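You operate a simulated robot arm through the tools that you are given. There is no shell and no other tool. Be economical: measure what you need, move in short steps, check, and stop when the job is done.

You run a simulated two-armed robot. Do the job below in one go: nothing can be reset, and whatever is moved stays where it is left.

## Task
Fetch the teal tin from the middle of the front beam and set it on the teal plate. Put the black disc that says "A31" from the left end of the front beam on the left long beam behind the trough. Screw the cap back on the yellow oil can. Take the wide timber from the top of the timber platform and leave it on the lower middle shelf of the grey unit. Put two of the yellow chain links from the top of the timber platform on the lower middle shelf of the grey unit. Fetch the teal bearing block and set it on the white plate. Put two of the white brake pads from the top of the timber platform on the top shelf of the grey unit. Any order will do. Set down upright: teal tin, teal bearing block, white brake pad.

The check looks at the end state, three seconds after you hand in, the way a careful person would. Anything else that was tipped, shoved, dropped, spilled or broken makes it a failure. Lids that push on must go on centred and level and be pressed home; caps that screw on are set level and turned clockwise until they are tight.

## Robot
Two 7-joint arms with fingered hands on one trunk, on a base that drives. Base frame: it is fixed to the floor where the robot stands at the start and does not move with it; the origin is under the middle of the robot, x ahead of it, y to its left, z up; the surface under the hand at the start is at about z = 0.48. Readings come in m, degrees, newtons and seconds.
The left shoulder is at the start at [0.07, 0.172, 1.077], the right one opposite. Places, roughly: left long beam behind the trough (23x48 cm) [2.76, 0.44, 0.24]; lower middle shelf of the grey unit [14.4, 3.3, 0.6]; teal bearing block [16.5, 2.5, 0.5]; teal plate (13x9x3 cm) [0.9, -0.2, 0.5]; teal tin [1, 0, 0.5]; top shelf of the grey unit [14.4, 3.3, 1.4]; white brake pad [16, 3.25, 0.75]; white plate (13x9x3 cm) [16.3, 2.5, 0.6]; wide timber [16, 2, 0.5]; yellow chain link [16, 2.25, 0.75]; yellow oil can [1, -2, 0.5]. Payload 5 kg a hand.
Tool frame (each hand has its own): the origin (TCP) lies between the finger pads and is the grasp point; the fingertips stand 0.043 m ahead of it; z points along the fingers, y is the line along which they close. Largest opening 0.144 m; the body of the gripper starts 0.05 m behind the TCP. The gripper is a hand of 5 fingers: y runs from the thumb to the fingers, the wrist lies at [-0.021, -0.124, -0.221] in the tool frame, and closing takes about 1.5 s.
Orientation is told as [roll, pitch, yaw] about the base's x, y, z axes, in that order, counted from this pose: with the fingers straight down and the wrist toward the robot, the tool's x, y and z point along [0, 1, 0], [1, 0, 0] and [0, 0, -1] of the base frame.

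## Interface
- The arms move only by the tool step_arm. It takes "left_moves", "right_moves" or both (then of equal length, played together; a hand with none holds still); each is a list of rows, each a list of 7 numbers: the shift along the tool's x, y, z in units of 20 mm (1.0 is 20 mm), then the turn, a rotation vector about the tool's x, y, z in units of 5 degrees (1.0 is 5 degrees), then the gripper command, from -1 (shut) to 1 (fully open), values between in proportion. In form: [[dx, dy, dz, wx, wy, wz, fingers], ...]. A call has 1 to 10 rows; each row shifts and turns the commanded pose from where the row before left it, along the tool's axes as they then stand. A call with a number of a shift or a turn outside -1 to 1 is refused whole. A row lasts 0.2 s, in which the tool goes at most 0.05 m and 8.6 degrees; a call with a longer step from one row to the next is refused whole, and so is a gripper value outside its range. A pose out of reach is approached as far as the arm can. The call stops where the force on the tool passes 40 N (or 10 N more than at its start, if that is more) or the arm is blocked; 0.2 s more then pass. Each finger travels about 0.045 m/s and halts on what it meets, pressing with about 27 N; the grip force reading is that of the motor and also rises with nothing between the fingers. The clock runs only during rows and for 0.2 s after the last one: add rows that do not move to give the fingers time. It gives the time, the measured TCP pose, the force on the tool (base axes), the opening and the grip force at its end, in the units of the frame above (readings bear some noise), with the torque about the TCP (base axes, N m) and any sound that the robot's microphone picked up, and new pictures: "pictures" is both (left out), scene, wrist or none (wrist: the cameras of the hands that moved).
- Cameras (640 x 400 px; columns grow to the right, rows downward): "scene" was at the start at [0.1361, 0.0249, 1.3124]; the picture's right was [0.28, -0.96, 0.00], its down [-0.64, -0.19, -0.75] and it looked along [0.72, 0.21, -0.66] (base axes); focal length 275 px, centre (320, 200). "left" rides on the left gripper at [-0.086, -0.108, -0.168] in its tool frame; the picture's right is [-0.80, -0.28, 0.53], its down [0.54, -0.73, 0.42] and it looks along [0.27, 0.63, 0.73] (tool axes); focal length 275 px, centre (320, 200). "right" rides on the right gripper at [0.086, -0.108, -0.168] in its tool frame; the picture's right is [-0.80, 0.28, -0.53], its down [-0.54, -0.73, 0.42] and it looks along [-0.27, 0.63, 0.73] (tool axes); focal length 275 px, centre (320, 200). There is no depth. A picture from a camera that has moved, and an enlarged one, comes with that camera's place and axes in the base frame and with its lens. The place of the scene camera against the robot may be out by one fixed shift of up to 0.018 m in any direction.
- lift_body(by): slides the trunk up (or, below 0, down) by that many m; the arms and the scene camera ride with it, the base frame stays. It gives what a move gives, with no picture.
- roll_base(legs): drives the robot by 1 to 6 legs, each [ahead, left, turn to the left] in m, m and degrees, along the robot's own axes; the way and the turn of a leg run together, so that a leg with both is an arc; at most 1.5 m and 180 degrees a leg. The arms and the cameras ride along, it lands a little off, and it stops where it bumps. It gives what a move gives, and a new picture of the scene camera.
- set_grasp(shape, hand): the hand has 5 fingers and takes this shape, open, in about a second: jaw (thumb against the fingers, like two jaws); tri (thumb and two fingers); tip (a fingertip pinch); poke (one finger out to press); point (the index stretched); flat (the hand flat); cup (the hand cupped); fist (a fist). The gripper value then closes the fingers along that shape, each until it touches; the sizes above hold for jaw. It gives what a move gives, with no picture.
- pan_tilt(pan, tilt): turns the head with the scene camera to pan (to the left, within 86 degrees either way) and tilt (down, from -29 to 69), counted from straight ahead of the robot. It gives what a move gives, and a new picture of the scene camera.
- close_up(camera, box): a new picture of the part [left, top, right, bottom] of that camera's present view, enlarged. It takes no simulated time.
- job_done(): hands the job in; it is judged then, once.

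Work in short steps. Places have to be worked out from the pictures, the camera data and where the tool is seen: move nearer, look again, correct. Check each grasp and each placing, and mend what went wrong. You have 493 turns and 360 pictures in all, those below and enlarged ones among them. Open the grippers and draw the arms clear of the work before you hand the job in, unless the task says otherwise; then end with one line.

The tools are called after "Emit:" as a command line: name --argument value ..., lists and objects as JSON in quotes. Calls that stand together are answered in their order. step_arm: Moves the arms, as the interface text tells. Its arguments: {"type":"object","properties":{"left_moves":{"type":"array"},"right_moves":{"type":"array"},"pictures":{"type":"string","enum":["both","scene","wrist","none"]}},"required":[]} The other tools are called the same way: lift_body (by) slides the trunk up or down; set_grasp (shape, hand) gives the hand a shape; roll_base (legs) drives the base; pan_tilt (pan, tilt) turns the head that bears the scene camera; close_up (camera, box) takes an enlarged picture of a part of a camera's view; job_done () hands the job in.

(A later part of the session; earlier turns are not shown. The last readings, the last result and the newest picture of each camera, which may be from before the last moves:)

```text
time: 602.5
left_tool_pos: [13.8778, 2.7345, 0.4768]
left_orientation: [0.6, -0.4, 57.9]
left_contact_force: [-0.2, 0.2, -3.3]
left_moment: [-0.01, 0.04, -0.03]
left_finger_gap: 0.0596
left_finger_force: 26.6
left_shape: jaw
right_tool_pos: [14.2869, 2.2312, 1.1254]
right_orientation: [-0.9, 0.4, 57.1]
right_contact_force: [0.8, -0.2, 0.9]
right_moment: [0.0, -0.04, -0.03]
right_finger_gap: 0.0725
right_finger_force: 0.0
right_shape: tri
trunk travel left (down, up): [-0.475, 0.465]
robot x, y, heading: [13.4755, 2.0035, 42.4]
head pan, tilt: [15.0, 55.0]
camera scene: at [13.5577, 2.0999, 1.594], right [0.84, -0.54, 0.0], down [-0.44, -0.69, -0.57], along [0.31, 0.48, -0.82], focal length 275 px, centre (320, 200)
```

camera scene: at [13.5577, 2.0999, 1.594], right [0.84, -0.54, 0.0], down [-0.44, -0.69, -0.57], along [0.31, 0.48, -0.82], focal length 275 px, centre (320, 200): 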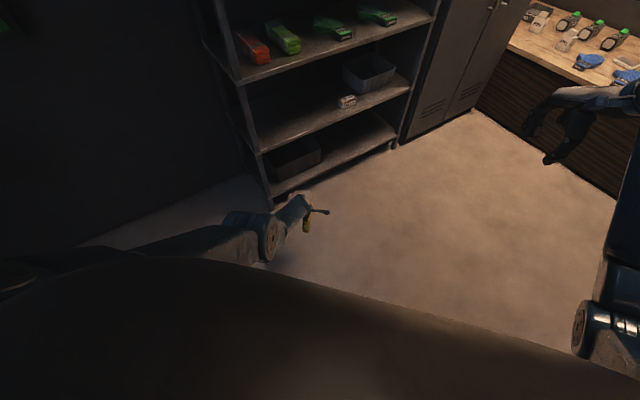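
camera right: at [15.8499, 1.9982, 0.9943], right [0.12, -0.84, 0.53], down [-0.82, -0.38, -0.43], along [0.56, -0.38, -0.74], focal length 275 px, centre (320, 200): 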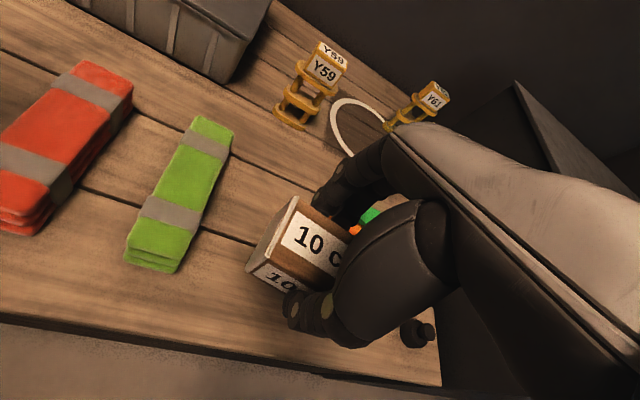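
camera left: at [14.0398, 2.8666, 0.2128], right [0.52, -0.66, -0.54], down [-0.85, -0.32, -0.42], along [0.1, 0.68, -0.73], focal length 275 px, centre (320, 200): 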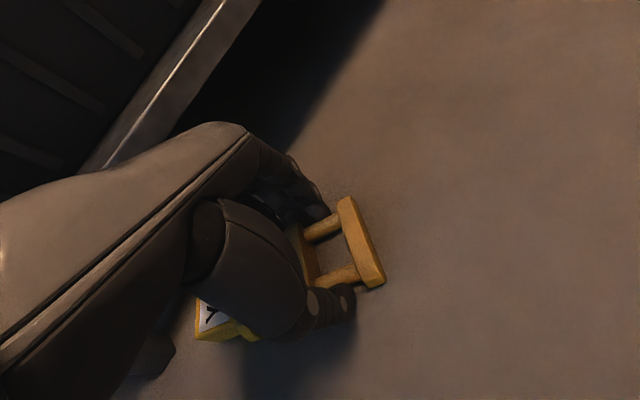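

The right arm is back in a good posture. I'll tuck it in further, raise the left hand with the link to z≈0.74, and then drive to face the unit.

Emit:
step_arm --right_moves '[[0, -1, 0, 0, 0, 0.3, 0], [0, -1, 0, 0, 0, 0.3, 0], [0, -1, 0, 0, 0, 0.3, 0], [0, -1, 0, 0, 0, 0.3, 0], [0, -1, 0, 0, 0, 0.3, 0], [0, -1, 0, 0, 0, 0.3, 0], [0, -1, 0, 0, 0, 0.3, 0], [0, -1, 0, 0, 0, 0.3, 0], [0, -1, 0, 0, 0, 0.3, 0], [0, -1, 0, 0, 0, 0.3, 0]]' --left_moves '[[0, 0, -1, 0, 0, 0, -1], [0, 0, -1, 0, 0, 0, -1], [0, 0, -1, 0, 0, 0, -1], [0, 0, -1, 0, 0, 0, -1], [0, 0, -1, 0, 0, 0, -1], [0, 0, -1, 0, 0, 0, -1], [0, 0, -1, 0, 0, 0, -1], [0, 0, -1, 0, 0, 0, -1], [0, 0, -1, 0, 0, 0, -1], [0, 0, -1, 0, 0, 0, -1]]' --pictures "none"

Emit:
step_arm --left_moves '[[0, 0, -1, 0, 0, 0.4, -1], [0, 0, -1, 0, 0, 0.4, -1], [0, 0, -1, 0, 0, 0.4, -1], [0, 0, 0, 0, 0, 0.4, -1], [0, 0, 0, 0, 0, 0.4, -1], [0, 0, 0, 0, 0, 0.4, -1], [0, 0, 0, 0, 0, 0.4, -1]]' --pictures "none"

Emit:
roll_base --legs '[[0.2, -0.5, 24], [0.1, -0.5, 23.5]]'

```text
time: 604.7
left_tool_pos: [13.8771, 2.732, 0.6767]
left_orientation: [0.5, -0.4, 57.8]
left_contact_force: [-0.3, -0.4, -4.7]
left_moment: [-0.03, -0.03, 0.01]
left_finger_gap: 0.0593
left_finger_force: 26.9
left_shape: jaw
right_tool_pos: [14.1601, 2.0767, 1.1262]
right_orientation: [-1.0, 0.2, 42.2]
right_contact_force: [-0.4, -1.0, 0.1]
right_moment: [0.03, -0.04, -0.01]
right_finger_gap: 0.0724
right_finger_force: 0.2
right_shape: tri
trunk travel left (down, up): [-0.475, 0.465]
robot x, y, heading: [13.4751, 2.0043, 42.3]
head pan, tilt: [15.0, 55.0]
```

```text
time: 606.3
left_tool_pos: [13.8807, 2.7308, 0.737]
left_orientation: [0.7, -0.3, 43.8]
left_contact_force: [0.0, 1.2, -3.9]
left_moment: [-0.03, 0.0, -0.01]
left_finger_gap: 0.0594
left_finger_force: 27.3
left_shape: jaw
right_tool_pos: [14.1601, 2.0779, 1.1252]
right_orientation: [-0.9, 0.2, 42.1]
right_contact_force: [1.0, -0.9, 0.0]
right_moment: [0.02, -0.03, 0.03]
right_finger_gap: 0.0723
right_finger_force: 0.1
right_shape: tri
trunk travel left (down, up): [-0.475, 0.465]
robot x, y, heading: [13.4802, 2.0039, 42.8]
head pan, tilt: [15.0, 55.0]
```

```text
time: 612.0
left_tool_pos: [14.237, 2.6634, 0.7371]
left_orientation: [0.5, -0.3, 91.3]
left_contact_force: [-0.1, -0.3, -4.1]
left_moment: [-0.04, 0.0, 0.0]
left_finger_gap: 0.0594
left_finger_force: 26.4
left_shape: jaw
right_tool_pos: [14.9083, 2.4277, 1.1233]
right_orientation: [-0.9, 0.2, 89.7]
right_contact_force: [0.6, -0.3, 0.0]
right_moment: [0.01, 0.0, -0.04]
right_finger_gap: 0.0723
right_finger_force: 0.0
right_shape: tri
trunk travel left (down, up): [-0.475, 0.465]
robot x, y, heading: [14.4999, 1.8771, 90.2]
head pan, tilt: [15.0, 55.0]
camera scene: at [14.4861, 1.9961, 1.5939], right [0.97, 0.26, 0.0], down [0.21, -0.79, -0.57], along [-0.15, 0.55, -0.82], focal length 275 px, centre (320, 200)
```

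scene: 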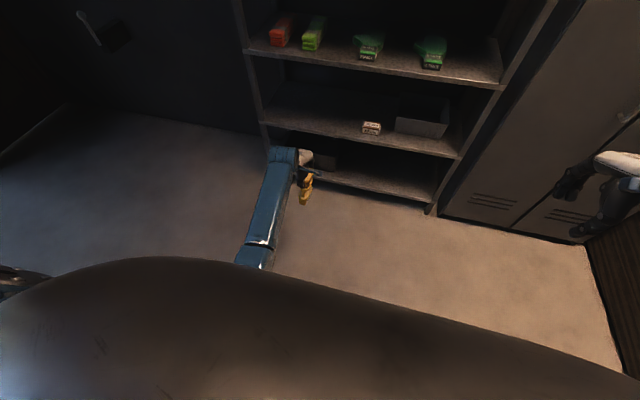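

I'll lower the hand slightly (z≈0.722) so both the link and the hand fit the opening, then drive in carefully so the TCP reaches y≈3.15.

Emit:
step_arm --left_moves '[[0, 0, 0.4, 0, 0, 0, -1], [0, 0, 0.4, 0, 0, 0, -1], [0, 0, 0, 0, 0, 0, -1]]' --pictures "none"

Emit:
roll_base --legs '[[0.32, 0.09, 0]]'

Emit:
close_up --camera "left" --box '[160, 100, 640, 400]'

```text
time: 612.8
left_tool_pos: [14.2365, 2.6628, 0.7193]
left_orientation: [0.7, -0.2, 91.5]
left_contact_force: [0.7, -0.5, -4.1]
left_moment: [-0.03, -0.03, -0.01]
left_finger_gap: 0.0595
left_finger_force: 27.3
left_shape: jaw
right_tool_pos: [14.9087, 2.4295, 1.1262]
right_orientation: [-0.9, 0.2, 89.7]
right_contact_force: [0.8, 0.2, 0.4]
right_moment: [-0.01, 0.01, -0.03]
right_finger_gap: 0.0723
right_finger_force: 0.1
right_shape: tri
trunk travel left (down, up): [-0.475, 0.465]
robot x, y, heading: [14.5003, 1.8726, 90.1]
head pan, tilt: [15.0, 55.0]
```

```text
time: 615.0
left_tool_pos: [14.1475, 2.9811, 0.7199]
left_orientation: [0.6, -0.3, 91.2]
left_contact_force: [0.4, -0.1, -5.1]
left_moment: [-0.02, 0.01, -0.01]
left_finger_gap: 0.0593
left_finger_force: 26.7
left_shape: jaw
right_tool_pos: [14.8199, 2.7445, 1.1261]
right_orientation: [-0.8, 0.2, 89.6]
right_contact_force: [0.0, 0.5, -0.2]
right_moment: [0.05, 0.01, -0.02]
right_finger_gap: 0.0724
right_finger_force: 0.1
right_shape: tri
trunk travel left (down, up): [-0.475, 0.465]
robot x, y, heading: [14.4053, 2.1875, 89.9]
head pan, tilt: [15.0, 55.0]
camera scene: at [14.3958, 2.3133, 1.5939], right [0.97, 0.26, 0.0], down [0.21, -0.79, -0.57], along [-0.15, 0.55, -0.82], focal length 275 px, centre (320, 200)
```

scene: 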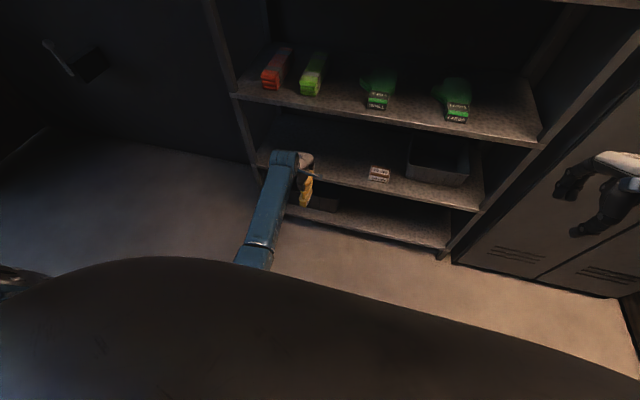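

```text
1.33 times, centred on (400, 250) of left
camera zoom: at [14.237, 2.8738, 0.8858], right [0.8, -0.26, -0.54], down [-0.53, -0.74, -0.42], along [-0.29, 0.62, -0.73], focal length 367 px, centre (213, 133)
```

zoom: 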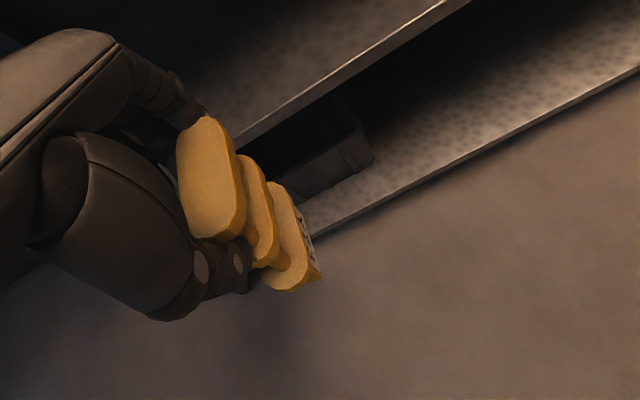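

Emit:
step_arm --left_moves '[[0, 0, 0.25, 0, 0, 0, -1], [0, 0, 0, 0, 0, 0, -1]]' --pictures "none"

Emit:
roll_base --legs '[[0.13, 0, 0]]'

Emit:
roll_base --legs '[[0.065, 0, 0]]'

```text
time: 615.6
left_tool_pos: [14.1475, 2.9809, 0.7126]
left_orientation: [0.6, -0.2, 91.2]
left_contact_force: [0.3, 0.6, -4.6]
left_moment: [-0.06, 0.02, -0.01]
left_finger_gap: 0.0592
left_finger_force: 26.7
left_shape: jaw
right_tool_pos: [14.8181, 2.7437, 1.1253]
right_orientation: [-0.9, 0.1, 89.5]
right_contact_force: [-0.7, 0.3, -0.4]
right_moment: [0.03, -0.01, 0.03]
right_finger_gap: 0.0725
right_finger_force: 0.0
right_shape: tri
trunk travel left (down, up): [-0.475, 0.465]
robot x, y, heading: [14.409, 2.1913, 89.8]
head pan, tilt: [15.0, 55.0]
```

```text
time: 616.9
left_tool_pos: [14.1487, 3.1115, 0.7155]
left_orientation: [0.5, -0.3, 91.3]
left_contact_force: [0.5, -8.3, 1.3]
left_moment: [-1.08, 0.09, 0.11]
left_finger_gap: 0.0622
left_finger_force: 27.0
left_shape: jaw
right_tool_pos: [14.8191, 2.8735, 1.1263]
right_orientation: [-0.9, 0.2, 89.5]
right_contact_force: [-0.2, 0.3, 0.6]
right_moment: [-0.01, 0.03, 0.0]
right_finger_gap: 0.0725
right_finger_force: 0.1
right_shape: tri
trunk travel left (down, up): [-0.475, 0.465]
robot x, y, heading: [14.4109, 2.3231, 89.8]
head pan, tilt: [15.0, 55.0]
camera scene: at [14.3961, 2.4424, 1.594], right [0.97, 0.26, 0.0], down [0.21, -0.79, -0.57], along [-0.15, 0.55, -0.82], focal length 275 px, centre (320, 200)
```

scene: 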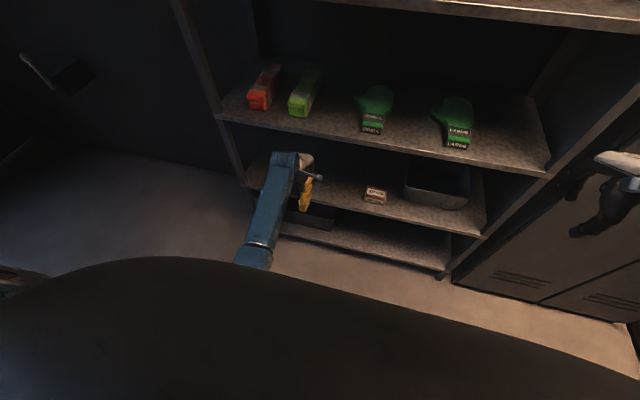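

```text
time: 617.8
left_tool_pos: [14.1486, 3.1754, 0.7176]
left_orientation: [0.6, -0.6, 91.3]
left_contact_force: [0.4, 4.2, 12.3]
left_moment: [0.28, -0.09, 0.0]
left_finger_gap: 0.0498
left_finger_force: 26.9
left_shape: jaw
right_tool_pos: [14.8202, 2.9345, 1.1277]
right_orientation: [-0.9, 0.1, 89.5]
right_contact_force: [0.3, -0.5, 1.0]
right_moment: [0.0, -0.01, -0.01]
right_finger_gap: 0.0725
right_finger_force: 0.0
right_shape: tri
trunk travel left (down, up): [-0.475, 0.465]
robot x, y, heading: [14.408, 2.3823, 89.7]
head pan, tilt: [15.0, 55.0]
camera scene: at [14.3968, 2.5035, 1.5944], right [0.97, 0.26, 0.0], down [0.21, -0.79, -0.58], along [-0.15, 0.56, -0.82], focal length 275 px, centre (320, 200)
```

scene: 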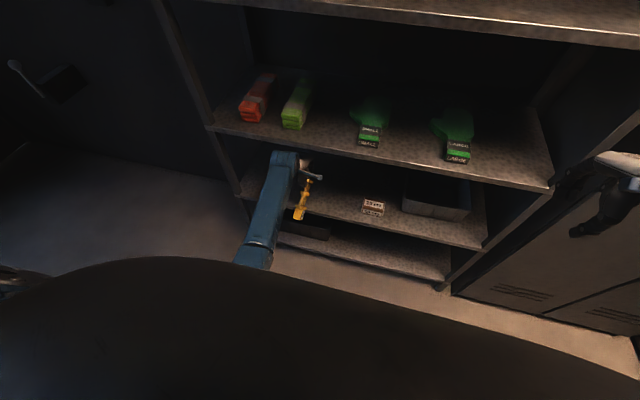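

The link's lower end caught the board edge and swung. I'll look closely.

Emit:
close_up --camera "scene" --box '[250, 130, 410, 250]'

Emit:
close_up --camera "left" --box '[160, 100, 640, 400]'

```text
3.33 times, centred on (330, 190) of scene
camera zoom: at [14.3968, 2.5035, 1.5944], right [0.97, 0.26, 0.0], down [0.21, -0.79, -0.58], along [-0.15, 0.56, -0.82], focal length 916 px, centre (287, 233)
```

zoom: 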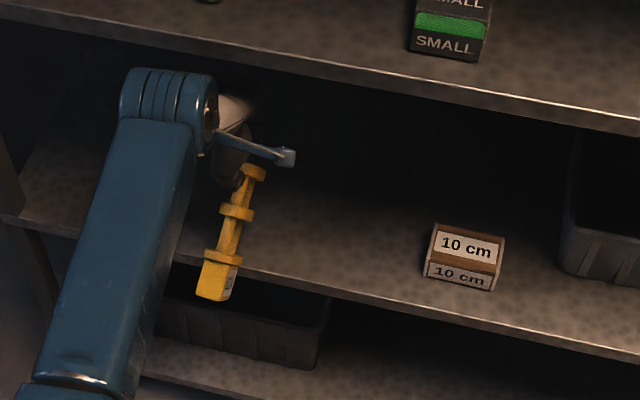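

```text
1.33 times, centred on (400, 250) of left
camera zoom: at [14.2383, 3.0671, 0.884], right [0.8, -0.26, -0.55], down [-0.53, -0.73, -0.42], along [-0.29, 0.63, -0.72], focal length 367 px, centre (213, 133)
```

zoom: 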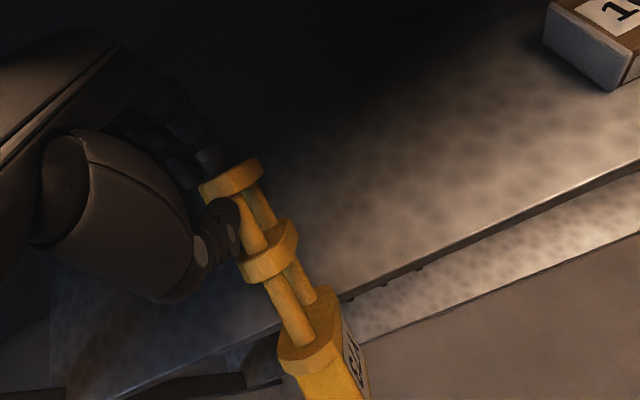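

The link lies across the board edge with its cube end outside. I'll lower and push gently forward together, so it levers flat and is drawn onto the board.

Emit:
step_arm --left_moves '[[0, 0.4, 0.5, 0, 0, 0, -1], [0, 0.4, 0.5, 0, 0, 0, -1], [0, 0.4, 0.5, 0, 0, 0, -1], [0, 0.4, 0.5, 0, 0, 0, -1], [0, 0.5, 0.5, 0, 0, 0, -1], [0, 0.5, 0.5, 0, 0, 0, -1]]' --pictures "none"

Emit:
close_up --camera "scene" --box '[250, 130, 410, 250]'

```text
time: 619.2
left_tool_pos: [14.1472, 3.2297, 0.6562]
left_orientation: [0.6, -0.5, 91.2]
left_contact_force: [-0.3, 0.9, -0.9]
left_moment: [-0.04, 0.0, 0.01]
left_finger_gap: 0.0469
left_finger_force: 26.5
left_shape: jaw
right_tool_pos: [14.8192, 2.9372, 1.1258]
right_orientation: [-0.9, 0.1, 89.5]
right_contact_force: [-0.1, 0.0, 0.1]
right_moment: [-0.04, 0.01, -0.01]
right_finger_gap: 0.0725
right_finger_force: 0.1
right_shape: tri
trunk travel left (down, up): [-0.475, 0.465]
robot x, y, heading: [14.4106, 2.3867, 89.8]
head pan, tilt: [15.0, 55.0]
```

```text
3.33 times, centred on (330, 190) of scene
camera zoom: at [14.3965, 2.5072, 1.5939], right [0.97, 0.26, 0.0], down [0.21, -0.79, -0.57], along [-0.15, 0.55, -0.82], focal length 916 px, centre (287, 233)
```

zoom: 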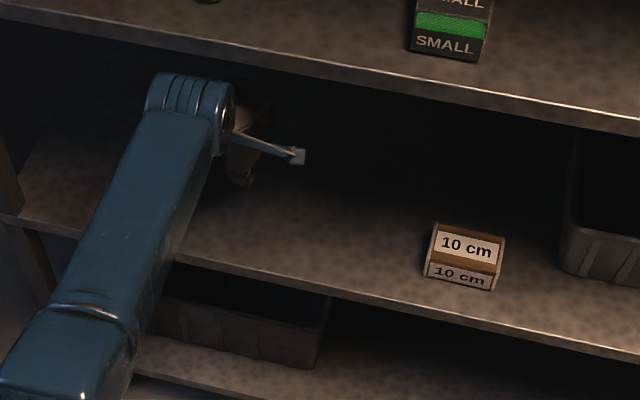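

The link slipped free again. I'll withdraw and look at the floor.

Emit:
roll_base --legs '[[-0.5, 0, 0]]'

Emit:
close_up --camera "scene" --box '[220, 80, 500, 260]'

```text
time: 622.2
left_tool_pos: [14.1449, 2.7354, 0.6568]
left_orientation: [0.5, -0.6, 91.1]
left_contact_force: [-0.4, 0.1, 0.6]
left_moment: [0.03, 0.01, -0.02]
left_finger_gap: 0.0469
left_finger_force: 27.2
left_shape: jaw
right_tool_pos: [14.8199, 2.4422, 1.1262]
right_orientation: [-1.0, 0.3, 89.4]
right_contact_force: [-0.1, 0.9, 0.1]
right_moment: [-0.04, 0.0, -0.01]
right_finger_gap: 0.0722
right_finger_force: 0.0
right_shape: tri
trunk travel left (down, up): [-0.475, 0.465]
robot x, y, heading: [14.4047, 1.8924, 89.6]
head pan, tilt: [15.0, 55.0]
camera scene: at [14.3944, 2.0123, 1.5939], right [0.97, 0.25, 0.0], down [0.21, -0.79, -0.57], along [-0.15, 0.55, -0.82], focal length 275 px, centre (320, 200)
```

scene: 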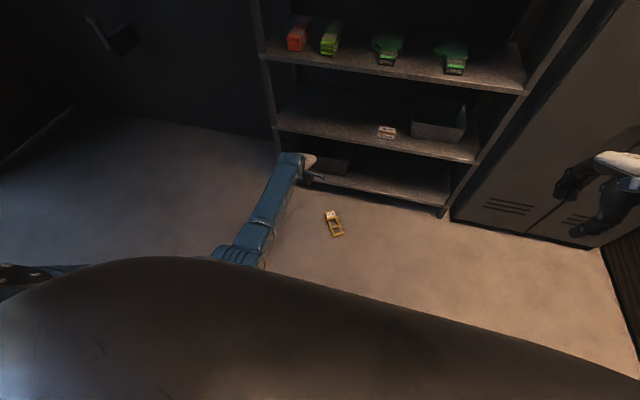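

```text
2.22 times, centred on (360, 170) of scene
camera zoom: at [14.3944, 2.0123, 1.5939], right [0.97, 0.25, 0.0], down [0.21, -0.79, -0.57], along [-0.15, 0.55, -0.82], focal length 611 px, centre (231, 267)
```

zoom: 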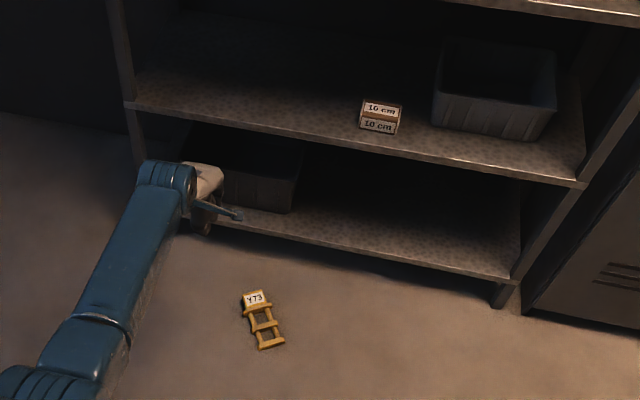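

The link lies flat on open floor. This time I'll grip it near its centre of mass, across the two rings next to the cube (about 14.249, 2.905, hand yaw 28.6°), so it stays flat in the hand. Moving into place.

Emit:
roll_base --legs '[[0.274, 0.52, 0], [0, 0, -45]]'

Emit:
lift_body --by -0.4

Emit:
step_arm --left_moves '[[0, 0, 0, 0, 0, 0.6, 1], [0, 0, 0, 0, 0, 0.6, 1], [0, 0, 0, 0, 0, 0.6, 1], [0, 0, 0, 0, 0, 0.6, 1], [0, 0, 0, 0, 0, 0.6, 1]]' --pictures "wrist"

```text
time: 627.5
left_tool_pos: [14.3044, 2.9492, 0.6579]
left_orientation: [0.7, -0.4, 46.1]
left_contact_force: [-0.3, 0.6, -0.7]
left_moment: [0.02, 0.01, -0.02]
left_finger_gap: 0.0468
left_finger_force: 27.4
left_shape: jaw
right_tool_pos: [14.5705, 2.2667, 1.1256]
right_orientation: [-0.9, 0.2, 44.3]
right_contact_force: [0.6, 0.1, 0.5]
right_moment: [0.01, -0.02, 0.01]
right_finger_gap: 0.0724
right_finger_force: 0.1
right_shape: tri
trunk travel left (down, up): [-0.475, 0.465]
robot x, y, heading: [13.8888, 2.1695, 44.6]
head pan, tilt: [15.0, 55.0]
camera scene: at [13.9679, 2.267, 1.5939], right [0.86, -0.51, 0.0], down [-0.41, -0.71, -0.57], along [0.29, 0.49, -0.82], focal length 275 px, centre (320, 200)
```

scene: 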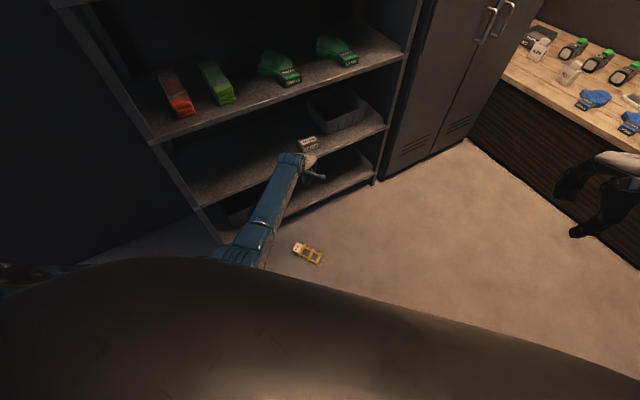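

```text
time: 631.4
left_tool_pos: [14.3039, 2.949, 0.2585]
left_orientation: [0.6, -0.6, 45.9]
left_contact_force: [0.8, -0.1, 0.3]
left_moment: [0.01, -0.06, -0.02]
left_finger_gap: 0.047
left_finger_force: 27.1
left_shape: jaw
right_tool_pos: [14.5712, 2.2657, 0.7261]
right_orientation: [-0.9, 0.2, 44.3]
right_contact_force: [0.4, -0.5, -0.7]
right_moment: [0.01, 0.0, 0.01]
right_finger_gap: 0.0723
right_finger_force: 0.0
right_shape: tri
trunk travel left (down, up): [-0.075, 0.865]
robot x, y, heading: [13.8903, 2.1681, 44.4]
head pan, tilt: [15.0, 55.0]
```

```text
time: 632.6
left_tool_pos: [14.3051, 2.9502, 0.2572]
left_orientation: [0.7, -0.4, 31.0]
left_contact_force: [-0.2, 0.5, 0.8]
left_moment: [0.0, 0.04, 0.0]
left_finger_gap: 0.1435
left_finger_force: 0.1
left_shape: jaw
right_tool_pos: [14.5717, 2.2677, 0.7262]
right_orientation: [-1.0, 0.3, 44.3]
right_contact_force: [0.1, 0.0, 0.1]
right_moment: [-0.02, 0.02, 0.04]
right_finger_gap: 0.0724
right_finger_force: 0.1
right_shape: tri
trunk travel left (down, up): [-0.075, 0.865]
robot x, y, heading: [13.8916, 2.1685, 44.4]
head pan, tilt: [15.0, 55.0]
camera left: at [14.2552, 2.8175, 0.4233], right [0.16, -0.82, -0.55], down [-0.9, 0.1, -0.42], along [0.4, 0.56, -0.73], focal length 275 px, centre (320, 200)
```

left: 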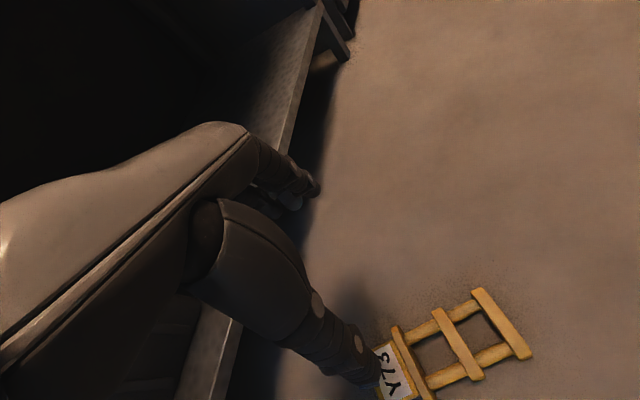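

The link's two upper rings centre at (14.243, 2.909). I'll shift there and lower.

Emit:
step_arm --left_moves '[[0, -0.95, 0.8, 0, 0, -0.2, 1], [0, -0.95, 0.8, 0, 0, -0.1, 1], [0, -0.95, 0.9, 0, 0, 0, 1], [-0.15, -0.85, 0.9, 0, 0, 0, 1], [0, 0, 1, 0, 0, 0, 1], [0, 0, 1, 0, 0, 0, 1], [0, 0, 1, 0, 0, 0, 1], [0, 0, 1, 0, 0, 0, 1], [0, 0, 1, 0, 0, 0, 1], [0, 0, 0.6, 0, 0, 0, 1]]' --pictures "wrist"

```text
time: 634.8
left_tool_pos: [14.2419, 2.9111, 0.0768]
left_orientation: [0.8, -0.3, 32.6]
left_contact_force: [-1.1, 1.1, -0.5]
left_moment: [0.0, 0.01, -0.03]
left_finger_gap: 0.144
left_finger_force: 0.0
left_shape: jaw
right_tool_pos: [14.5717, 2.266, 0.7247]
right_orientation: [-0.8, 0.2, 44.3]
right_contact_force: [-0.3, -0.3, -0.6]
right_moment: [-0.01, -0.01, -0.01]
right_finger_gap: 0.0722
right_finger_force: 0.1
right_shape: tri
trunk travel left (down, up): [-0.075, 0.865]
robot x, y, heading: [13.8899, 2.1649, 44.6]
head pan, tilt: [15.0, 55.0]
camera left: at [14.1967, 2.7777, 0.2427], right [0.19, -0.82, -0.55], down [-0.9, 0.07, -0.42], along [0.38, 0.57, -0.72], focal length 275 px, centre (320, 200)
```

left: 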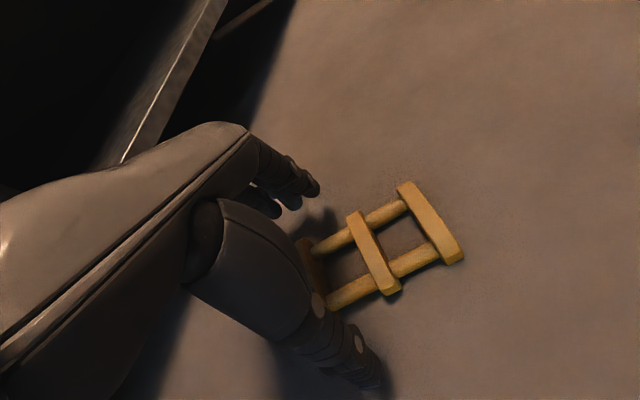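

Well placed. Lower the last 3 cm with the trunk, close, and lift.

Emit:
lift_body --by -0.031

Emit:
step_arm --left_moves '[[0, 0, 0, 0, 0, 0, 0.5], [0, 0, 0, 0, 0, 0, 0], [0, 0, 0, 0, 0, 0, -0.5], [0, 0, 0, 0, 0, 0, -1], [0, 0, 0, 0, 0, 0, -1], [0, 0, 0, 0, 0, 0, -1], [0, 0, 0, 0, 0, 0, -1], [0, 0, 0, 0, 0, 0, -1]]' --pictures "none"

Emit:
lift_body --by 0.15

Emit:
close_up --camera "left" --box '[160, 100, 480, 400]'

```text
time: 635.5
left_tool_pos: [14.2428, 2.9119, 0.0458]
left_orientation: [0.8, -0.4, 32.5]
left_contact_force: [0.6, 0.1, 0.3]
left_moment: [0.01, 0.01, 0.03]
left_finger_gap: 0.1439
left_finger_force: 0.0
left_shape: jaw
right_tool_pos: [14.5718, 2.2664, 0.6952]
right_orientation: [-0.9, 0.2, 44.2]
right_contact_force: [0.0, 0.1, -0.5]
right_moment: [-0.01, -0.03, 0.02]
right_finger_gap: 0.0722
right_finger_force: 0.1
right_shape: tri
trunk travel left (down, up): [-0.044, 0.896]
robot x, y, heading: [13.8906, 2.1667, 44.5]
head pan, tilt: [15.0, 55.0]
```

```text
time: 637.3
left_tool_pos: [14.2418, 2.9112, 0.0458]
left_orientation: [0.6, -0.3, 32.4]
left_contact_force: [-0.4, -0.4, 0.0]
left_moment: [-0.02, -0.02, -0.09]
left_finger_gap: 0.0622
left_finger_force: 26.6
left_shape: jaw
right_tool_pos: [14.5715, 2.2665, 0.6946]
right_orientation: [-0.8, 0.2, 44.3]
right_contact_force: [0.4, -0.3, 0.5]
right_moment: [0.0, -0.02, 0.02]
right_finger_gap: 0.0722
right_finger_force: 0.0
right_shape: tri
trunk travel left (down, up): [-0.044, 0.896]
robot x, y, heading: [13.8885, 2.1704, 44.5]
head pan, tilt: [15.0, 55.0]
```

```text
time: 639.1
left_tool_pos: [14.2421, 2.9108, 0.1946]
left_orientation: [0.8, -0.2, 32.6]
left_contact_force: [-0.4, 0.1, -4.5]
left_moment: [-0.01, -0.02, 0.01]
left_finger_gap: 0.0623
left_finger_force: 27.5
left_shape: jaw
right_tool_pos: [14.5718, 2.2669, 0.845]
right_orientation: [-0.9, 0.2, 44.4]
right_contact_force: [0.2, -0.5, -0.2]
right_moment: [-0.01, 0.01, -0.03]
right_finger_gap: 0.0724
right_finger_force: 0.0
right_shape: tri
trunk travel left (down, up): [-0.194, 0.746]
robot x, y, heading: [13.8901, 2.1735, 44.5]
head pan, tilt: [15.0, 55.0]
```

```text
1.33 times, centred on (320, 250) of left
camera zoom: at [14.1969, 2.7775, 0.3613], right [0.19, -0.82, -0.55], down [-0.9, 0.07, -0.42], along [0.38, 0.57, -0.73], focal length 367 px, centre (320, 133)
```

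zoom: 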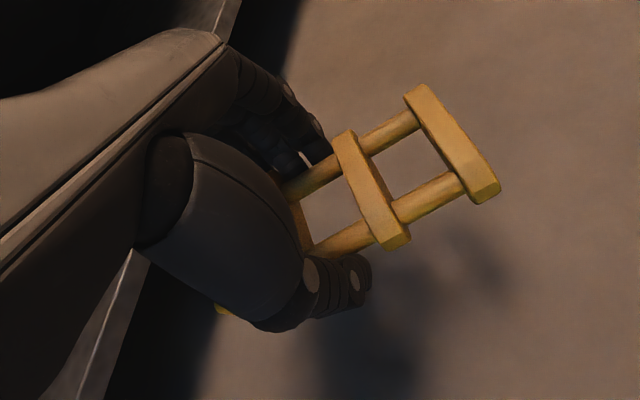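

The link stays flat and balanced in the hand. I'll raise the trunk so it is at shelf height, turn to face the unit, and line up.

Emit:
lift_body --by 0.45

Emit:
roll_base --legs '[[0, 0, 45.5], [0, -0.51, 0], [0.12, 0, 0]]'

Emit:
close_up --camera "left" --box '[160, 0, 640, 400]'

```text
refused: 0.45 is not a number from -0.4 to 0.4
```

```text
time: 645.0
left_tool_pos: [14.1079, 3.0625, 0.1943]
left_orientation: [0.8, -0.3, 78.2]
left_contact_force: [0.2, 0.0, -5.8]
left_moment: [-0.01, -0.04, 0.03]
left_finger_gap: 0.0619
left_finger_force: 27.4
left_shape: jaw
right_tool_pos: [14.7993, 2.846, 0.8424]
right_orientation: [-0.9, 0.3, 90.0]
right_contact_force: [-1.1, -0.5, -0.9]
right_moment: [-0.05, 0.0, 0.01]
right_finger_gap: 0.0723
right_finger_force: 0.1
right_shape: tri
trunk travel left (down, up): [-0.194, 0.746]
robot x, y, heading: [14.3914, 2.2902, 90.3]
head pan, tilt: [15.0, 55.0]
camera scene: at [14.379, 2.4135, 1.3126], right [0.96, 0.26, 0.0], down [0.21, -0.79, -0.57], along [-0.15, 0.55, -0.82], focal length 275 px, centre (320, 200)
```

scene: 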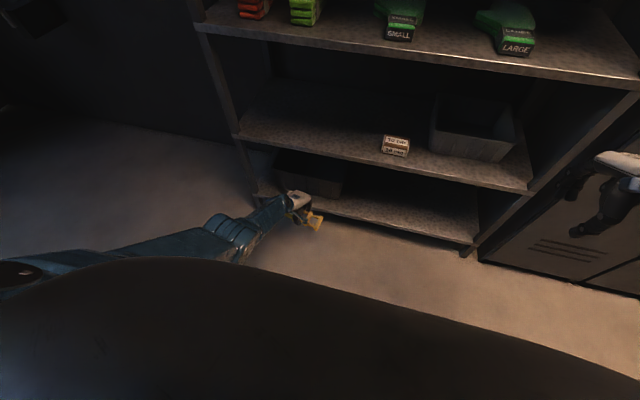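

```text
1.00 times, centred on (400, 200) of left (not enlarged: the box is as wide or as high as the picture)
camera zoom: at [14.1714, 2.9362, 0.3606], right [0.71, -0.44, -0.55], down [-0.68, -0.6, -0.42], along [-0.14, 0.67, -0.73], focal length 275 px, centre (240, 200)
```

zoom: 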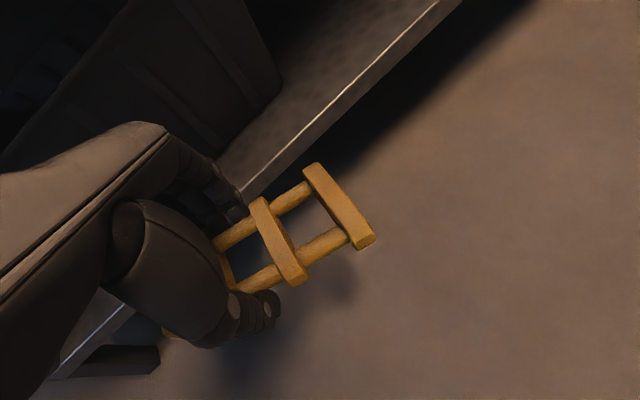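

The lift was refused (over 0.4 m at once). I'll back off 0.15 m, lift in two parts, then go in.

Emit:
roll_base --legs '[[-0.15, 0, 0]]'

Emit:
lift_body --by 0.4

Emit:
lift_body --by 0.05

Emit:
roll_base --legs '[[0.29, -0.02, 0]]'

```text
time: 646.4
left_tool_pos: [14.1079, 2.9084, 0.1952]
left_orientation: [0.8, -0.5, 78.1]
left_contact_force: [-0.5, 0.1, -3.5]
left_moment: [-0.03, -0.02, 0.03]
left_finger_gap: 0.0617
left_finger_force: 27.1
left_shape: jaw
right_tool_pos: [14.7991, 2.6925, 0.8457]
right_orientation: [-1.0, 0.1, 90.0]
right_contact_force: [-1.0, -0.6, 1.1]
right_moment: [0.08, 0.0, 0.01]
right_finger_gap: 0.0724
right_finger_force: 0.0
right_shape: tri
trunk travel left (down, up): [-0.194, 0.746]
robot x, y, heading: [14.3913, 2.1352, 90.4]
head pan, tilt: [15.0, 55.0]
camera scene: at [14.3794, 2.2581, 1.313], right [0.96, 0.26, 0.0], down [0.22, -0.79, -0.57], along [-0.15, 0.55, -0.82], focal length 275 px, centre (320, 200)
```

scene: 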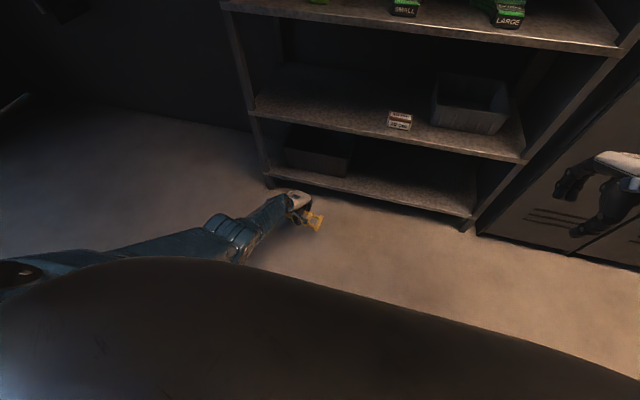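

```text
time: 650.2
left_tool_pos: [14.1076, 2.9104, 0.5957]
left_orientation: [0.7, -0.3, 78.2]
left_contact_force: [-0.7, -1.2, -3.7]
left_moment: [-0.02, -0.01, 0.01]
left_finger_gap: 0.0616
left_finger_force: 26.8
left_shape: jaw
right_tool_pos: [14.7985, 2.6942, 1.2442]
right_orientation: [-0.9, 0.2, 90.0]
right_contact_force: [0.0, -0.7, 0.1]
right_moment: [-0.02, 0.0, -0.01]
right_finger_gap: 0.0725
right_finger_force: 0.1
right_shape: tri
trunk travel left (down, up): [-0.594, 0.346]
robot x, y, heading: [14.3935, 2.1405, 90.4]
head pan, tilt: [15.0, 55.0]
```

```text
time: 651.1
left_tool_pos: [14.1078, 2.9075, 0.6445]
left_orientation: [0.7, -0.2, 78.2]
left_contact_force: [-0.4, 0.4, -4.5]
left_moment: [-0.02, -0.01, -0.01]
left_finger_gap: 0.0618
left_finger_force: 26.7
left_shape: jaw
right_tool_pos: [14.7988, 2.6941, 1.2941]
right_orientation: [-0.9, 0.2, 90.0]
right_contact_force: [0.0, -0.7, -1.0]
right_moment: [-0.04, 0.0, 0.0]
right_finger_gap: 0.0723
right_finger_force: 0.0
right_shape: tri
trunk travel left (down, up): [-0.644, 0.296]
robot x, y, heading: [14.3948, 2.1399, 90.3]
head pan, tilt: [15.0, 55.0]
```

```text
time: 653.1
left_tool_pos: [14.124, 3.2016, 0.6473]
left_orientation: [0.7, -0.3, 78.5]
left_contact_force: [-0.5, -0.2, -3.8]
left_moment: [0.05, -0.03, 0.0]
left_finger_gap: 0.0619
left_finger_force: 26.8
left_shape: jaw
right_tool_pos: [14.8136, 2.9886, 1.2959]
right_orientation: [-0.9, 0.1, 90.1]
right_contact_force: [-0.3, -0.7, 0.0]
right_moment: [0.06, 0.0, -0.01]
right_finger_gap: 0.0725
right_finger_force: 0.1
right_shape: tri
trunk travel left (down, up): [-0.644, 0.296]
robot x, y, heading: [14.4101, 2.4312, 90.4]
head pan, tilt: [15.0, 55.0]
camera scene: at [14.3964, 2.552, 1.7631], right [0.96, 0.27, 0.0], down [0.22, -0.79, -0.57], along [-0.15, 0.55, -0.82], focal length 275 px, centre (320, 200)
```

scene: 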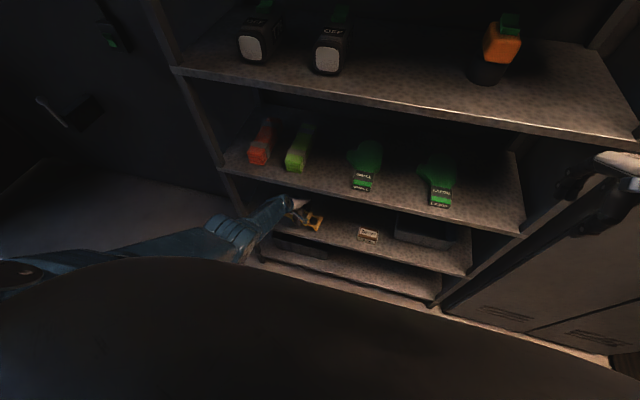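

The link is over the shelf. I'll lower with the trunk to contact.

Emit:
lift_body --by -0.025

Emit:
lift_body --by -0.008

Emit:
lift_body --by -0.005

```text
time: 653.8
left_tool_pos: [14.1224, 3.202, 0.6202]
left_orientation: [0.7, -0.1, 78.5]
left_contact_force: [0.2, 0.2, -4.1]
left_moment: [-0.02, -0.01, 0.02]
left_finger_gap: 0.0616
left_finger_force: 26.8
left_shape: jaw
right_tool_pos: [14.8151, 2.9905, 1.2698]
right_orientation: [-0.9, 0.3, 90.3]
right_contact_force: [0.0, -0.2, -0.2]
right_moment: [-0.01, -0.01, -0.01]
right_finger_gap: 0.0722
right_finger_force: 0.1
right_shape: tri
trunk travel left (down, up): [-0.619, 0.321]
robot x, y, heading: [14.4103, 2.4321, 90.6]
head pan, tilt: [15.0, 55.0]
```

```text
time: 654.4
left_tool_pos: [14.1222, 3.2012, 0.6124]
left_orientation: [0.7, -0.2, 78.4]
left_contact_force: [-0.1, -0.4, -3.6]
left_moment: [0.0, -0.05, 0.0]
left_finger_gap: 0.062
left_finger_force: 26.9
left_shape: jaw
right_tool_pos: [14.8147, 2.9916, 1.2612]
right_orientation: [-0.9, 0.2, 90.2]
right_contact_force: [0.3, 0.3, 0.0]
right_moment: [-0.01, 0.02, -0.05]
right_finger_gap: 0.0723
right_finger_force: 0.0
right_shape: tri
trunk travel left (down, up): [-0.611, 0.329]
robot x, y, heading: [14.4116, 2.4315, 90.8]
head pan, tilt: [15.0, 55.0]
```

```text
time: 654.9
left_tool_pos: [14.1222, 3.2023, 0.6067]
left_orientation: [0.6, -0.2, 78.4]
left_contact_force: [-0.3, -0.1, -4.2]
left_moment: [0.0, -0.04, -0.01]
left_finger_gap: 0.0619
left_finger_force: 26.3
left_shape: jaw
right_tool_pos: [14.8141, 2.9908, 1.2563]
right_orientation: [-0.9, 0.2, 90.3]
right_contact_force: [0.4, 0.0, -0.2]
right_moment: [0.01, -0.01, 0.0]
right_finger_gap: 0.0724
right_finger_force: 0.1
right_shape: tri
trunk travel left (down, up): [-0.606, 0.334]
robot x, y, heading: [14.4128, 2.4298, 90.3]
head pan, tilt: [15.0, 55.0]
```

Emit:
lift_body --by -0.004

Emit:
lift_body --by -0.003

```text
time: 655.5
left_tool_pos: [14.1234, 3.2018, 0.605]
left_orientation: [0.9, -0.4, 78.5]
left_contact_force: [0.1, -4.1, 11.2]
left_moment: [-0.26, -0.01, 0.0]
left_finger_gap: 0.0625
left_finger_force: 27.0
left_shape: jaw
right_tool_pos: [14.8153, 2.9892, 1.2535]
right_orientation: [-0.9, 0.1, 90.1]
right_contact_force: [-0.3, 0.0, 0.2]
right_moment: [0.0, -0.04, 0.01]
right_finger_gap: 0.0725
right_finger_force: 0.0
right_shape: tri
trunk travel left (down, up): [-0.602, 0.338]
robot x, y, heading: [14.4104, 2.4339, 90.5]
head pan, tilt: [15.0, 55.0]
```

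```text
time: 656.0
left_tool_pos: [14.1242, 3.2026, 0.6049]
left_orientation: [0.8, -0.6, 78.5]
left_contact_force: [-1.1, -6.5, 30.0]
left_moment: [-0.92, 0.07, 0.02]
left_finger_gap: 0.0636
left_finger_force: 27.2
left_shape: jaw
right_tool_pos: [14.8164, 2.9875, 1.2506]
right_orientation: [-0.8, 0.1, 90.2]
right_contact_force: [0.0, -0.7, 0.3]
right_moment: [-0.05, 0.03, 0.01]
right_finger_gap: 0.0721
right_finger_force: 0.0
right_shape: tri
trunk travel left (down, up): [-0.599, 0.341]
robot x, y, heading: [14.4114, 2.4372, 90.6]
head pan, tilt: [15.0, 55.0]
```

Firm contact at z≈0.605. I'll ease up 3 mm, open wide, and lift out.

Emit:
lift_body --by 0.005

Emit:
step_arm --left_moves '[[0, 0, 0, 0, 0, 0, -0.5], [0, 0, 0, 0, 0, 0, 0], [0, 0, 0, 0, 0, 0, 0.4], [0, 0, 0, 0, 0, 0, 0.7], [0, 0, 0, 0, 0, 0, 0.7], [0, 0, 0, 0, 0, 0, 0.7]]' --pictures "none"

Emit:
lift_body --by 0.06

Emit:
roll_base --legs '[[-0.4, 0, 0]]'

Emit:
close_up --camera "scene" --box '[200, 100, 500, 280]'

```text
time: 656.5
left_tool_pos: [14.1221, 3.2009, 0.604]
left_orientation: [0.8, -0.3, 78.5]
left_contact_force: [0.2, 2.8, 4.4]
left_moment: [0.21, 0.0, -0.03]
left_finger_gap: 0.0631
left_finger_force: 26.4
left_shape: jaw
right_tool_pos: [14.8149, 2.9885, 1.2545]
right_orientation: [-0.9, 0.1, 90.1]
right_contact_force: [-0.5, -0.1, 0.0]
right_moment: [0.03, 0.02, 0.04]
right_finger_gap: 0.0724
right_finger_force: 0.1
right_shape: tri
trunk travel left (down, up): [-0.604, 0.336]
robot x, y, heading: [14.4114, 2.4302, 90.7]
head pan, tilt: [15.0, 55.0]
```

```text
time: 657.9
left_tool_pos: [14.1225, 3.2016, 0.6045]
left_orientation: [0.6, -0.3, 78.5]
left_contact_force: [0.9, 0.0, 0.7]
left_moment: [0.0, 0.0, 0.05]
left_finger_gap: 0.1223
left_finger_force: 0.0
left_shape: jaw
right_tool_pos: [14.8144, 2.9895, 1.2538]
right_orientation: [-0.9, 0.1, 90.2]
right_contact_force: [-0.5, -0.2, -0.2]
right_moment: [0.0, -0.02, 0.0]
right_finger_gap: 0.0721
right_finger_force: 0.1
right_shape: tri
trunk travel left (down, up): [-0.604, 0.336]
robot x, y, heading: [14.4073, 2.4345, 90.5]
head pan, tilt: [15.0, 55.0]
```

```text
time: 658.9
left_tool_pos: [14.1229, 3.2018, 0.6652]
left_orientation: [0.7, -0.2, 78.5]
left_contact_force: [-0.4, 0.6, 0.1]
left_moment: [0.0, 0.0, -0.02]
left_finger_gap: 0.1222
left_finger_force: 0.0
left_shape: jaw
right_tool_pos: [14.815, 2.9902, 1.3144]
right_orientation: [-0.9, 0.3, 90.1]
right_contact_force: [0.0, 0.9, -0.5]
right_moment: [-0.03, -0.01, 0.01]
right_finger_gap: 0.0724
right_finger_force: 0.1
right_shape: tri
trunk travel left (down, up): [-0.664, 0.276]
robot x, y, heading: [14.4109, 2.4319, 90.4]
head pan, tilt: [15.0, 55.0]
```

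```text
time: 661.4
left_tool_pos: [14.1218, 2.8027, 0.6641]
left_orientation: [0.7, -0.1, 78.9]
left_contact_force: [0.8, -0.1, -0.6]
left_moment: [0.0, 0.0, 0.01]
left_finger_gap: 0.1224
left_finger_force: 0.0
left_shape: jaw
right_tool_pos: [14.8151, 2.5963, 1.3137]
right_orientation: [-0.9, 0.2, 90.6]
right_contact_force: [0.0, -0.3, -0.4]
right_moment: [-0.05, 0.01, 0.0]
right_finger_gap: 0.0721
right_finger_force: 0.1
right_shape: tri
trunk travel left (down, up): [-0.664, 0.276]
robot x, y, heading: [14.4162, 2.0364, 91.0]
head pan, tilt: [15.0, 55.0]
camera scene: at [14.401, 2.158, 1.7827], right [0.96, 0.27, 0.0], down [0.22, -0.79, -0.57], along [-0.16, 0.55, -0.82], focal length 275 px, centre (320, 200)
```

scene: 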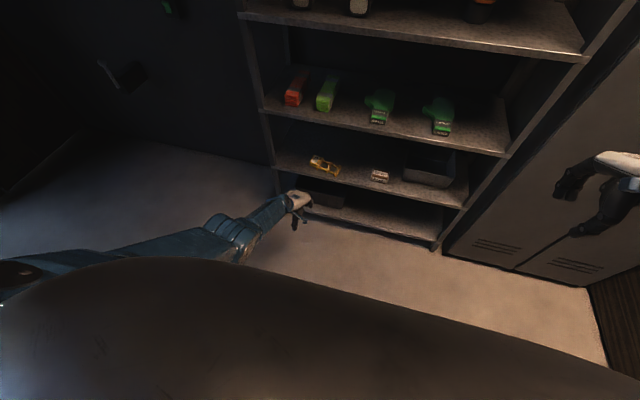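

```text
2.13 times, centred on (350, 190) of scene
camera zoom: at [14.401, 2.158, 1.7827], right [0.96, 0.27, 0.0], down [0.22, -0.79, -0.57], along [-0.16, 0.55, -0.82], focal length 587 px, centre (256, 221)
```

zoom: 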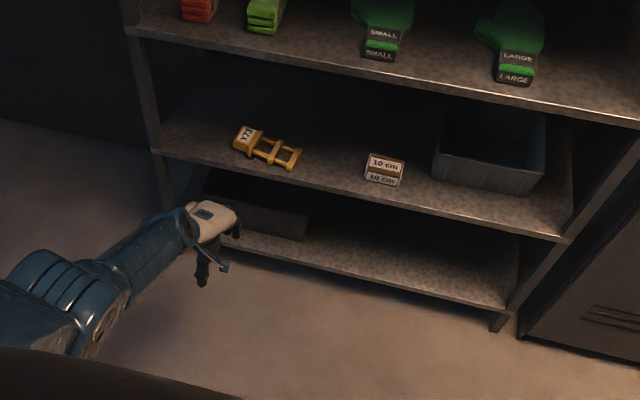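

Link Y73 and the timber lie on the lower middle shelf. For the next trip I'll set both arms in comfortable forward postures and let the trunk and base do most of the moving.

Emit:
step_arm --left_moves '[[0, 0, -1, 0, 0, 0, 1], [0, 0, -1, 0, 0, 0, 1], [0, 0, -1, 0, 0, 0, 1], [0, 0, -1, 0, 0, 0, 1], [0, 0, -1, 0, 0, 0, 1], [0, 0, -1, 0, 0, 0, 1], [0, 0, -1, 0, 0, 0, 1], [0, 0, -1, 0, 0, 0, 1], [0, 0, -1, 0, 0, 0, 1], [0, 0, -1, 0, 0, 0, 1]]' --right_moves '[[0.3, 0.9, 0, 0, 0, 0, 0], [0.3, 0.9, 0, 0, 0, 0, 0], [0.3, 0.9, 0, 0, 0, 0, 0], [0.3, 0.9, 0, 0, 0, 0, 0], [0.3, 0.9, 0, 0, 0, 0, 0], [0.3, 0.9, 0, 0, 0, 0, 0], [0.3, 0.9, 0, 0, 0, 0, 0], [0.3, 0.9, 0, 0, 0, 0, 0], [0.3, 0.9, 0, 0, 0, 0, 0], [0.3, 0.9, 0, 0, 0, 0, 0]]' --pictures "none"

Emit:
step_arm --left_moves '[[0, 0, -1, 0, 0, 0.1, 1], [0, 0, -1, 0, 0, 0.1, 1], [0, 0, -1, 0, 0, 0.1, 1], [0, 0, -1, 0, 0, 0.1, 1], [0, 0, -1, 0, 0, 0, 1], [0, 0, -1, 0, 0, 0, 1], [0, 0, -1, 0, 0, 0, 1], [0, 0, -1, 0, 0, 0, 1], [0, 0, -1, 0, 0, 0, 1], [0, 0, -1, 0, 0, 0, 1]]' --right_moves '[[0, 0.8, 0.3, 0, 0, 0, 0], [0, 0.8, 0.3, 0, 0, 0, 0], [0, 0.8, 0.3, 0, 0, 0, 0], [0, 0.8, 0.3, 0, 0, 0, 0], [0, 0.8, 0.3, 0, 0, 0, 0], [0, 0.8, 0.3, 0, 0, 0, 0], [0, 0.8, 0.3, 0, 0, 0, 0], [0, 0.8, 0.3, 0, 0, 0, 0], [0, 0.8, 0.3, 0, 0, 0, 0], [0, 0.8, 0.3, 0, 0, 0, 0]]' --pictures "none"

Emit:
roll_base --legs '[[-0.1, 0, 0], [0, 0, -91], [0.95, 0.1, 0]]'

```text
time: 663.6
left_tool_pos: [14.1236, 2.8004, 0.866]
left_orientation: [0.8, -0.2, 79.0]
left_contact_force: [-0.5, 0.7, -0.5]
left_moment: [0.01, -0.03, 0.01]
left_finger_gap: 0.1439
left_finger_force: 0.0
left_shape: jaw
right_tool_pos: [14.7547, 2.7749, 1.3114]
right_orientation: [-0.9, 0.2, 90.6]
right_contact_force: [0.4, 0.3, 0.2]
right_moment: [-0.04, 0.01, 0.0]
right_finger_gap: 0.0721
right_finger_force: 0.1
right_shape: tri
trunk travel left (down, up): [-0.664, 0.276]
robot x, y, heading: [14.4179, 2.0336, 90.7]
head pan, tilt: [15.0, 55.0]
```

```text
time: 665.8
left_tool_pos: [14.1269, 2.7994, 1.0659]
left_orientation: [0.7, -0.2, 76.9]
left_contact_force: [0.2, -0.1, -0.3]
left_moment: [0.0, 0.0, 0.0]
left_finger_gap: 0.1436
left_finger_force: 0.0
left_shape: jaw
right_tool_pos: [14.7528, 2.935, 1.2536]
right_orientation: [-0.9, 0.2, 90.6]
right_contact_force: [0.2, 0.2, -0.8]
right_moment: [0.01, 0.02, 0.04]
right_finger_gap: 0.072
right_finger_force: 0.1
right_shape: tri
trunk travel left (down, up): [-0.664, 0.276]
robot x, y, heading: [14.4155, 2.0346, 90.8]
head pan, tilt: [15.0, 55.0]
```

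```text
time: 675.4
left_tool_pos: [16.1475, 2.3459, 1.0658]
left_orientation: [0.8, -0.3, -12.9]
left_contact_force: [-0.1, 0.6, 0.2]
left_moment: [0.0, -0.05, -0.01]
left_finger_gap: 0.1435
left_finger_force: 0.1
left_shape: jaw
right_tool_pos: [16.285, 1.7206, 1.2537]
right_orientation: [-0.9, 0.2, 0.8]
right_contact_force: [0.0, 0.1, -0.2]
right_moment: [0.01, -0.04, -0.01]
right_finger_gap: 0.0722
right_finger_force: 0.1
right_shape: tri
trunk travel left (down, up): [-0.664, 0.276]
robot x, y, heading: [15.386, 2.0577, 1.0]
head pan, tilt: [15.0, 55.0]
camera scene: at [15.5096, 2.0774, 1.783], right [0.28, -0.96, 0.0], down [-0.79, -0.23, -0.57], along [0.55, 0.16, -0.82], focal length 275 px, centre (320, 200)
```

scene: 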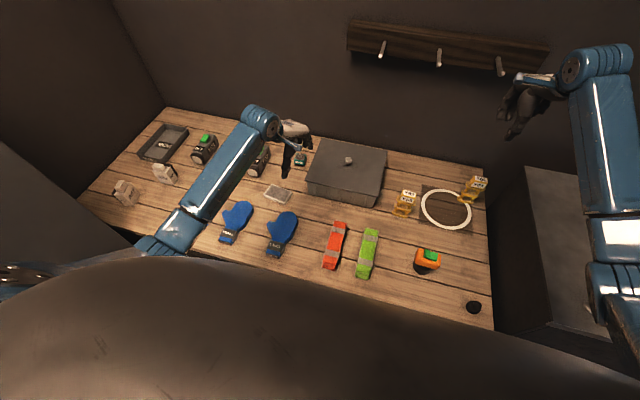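

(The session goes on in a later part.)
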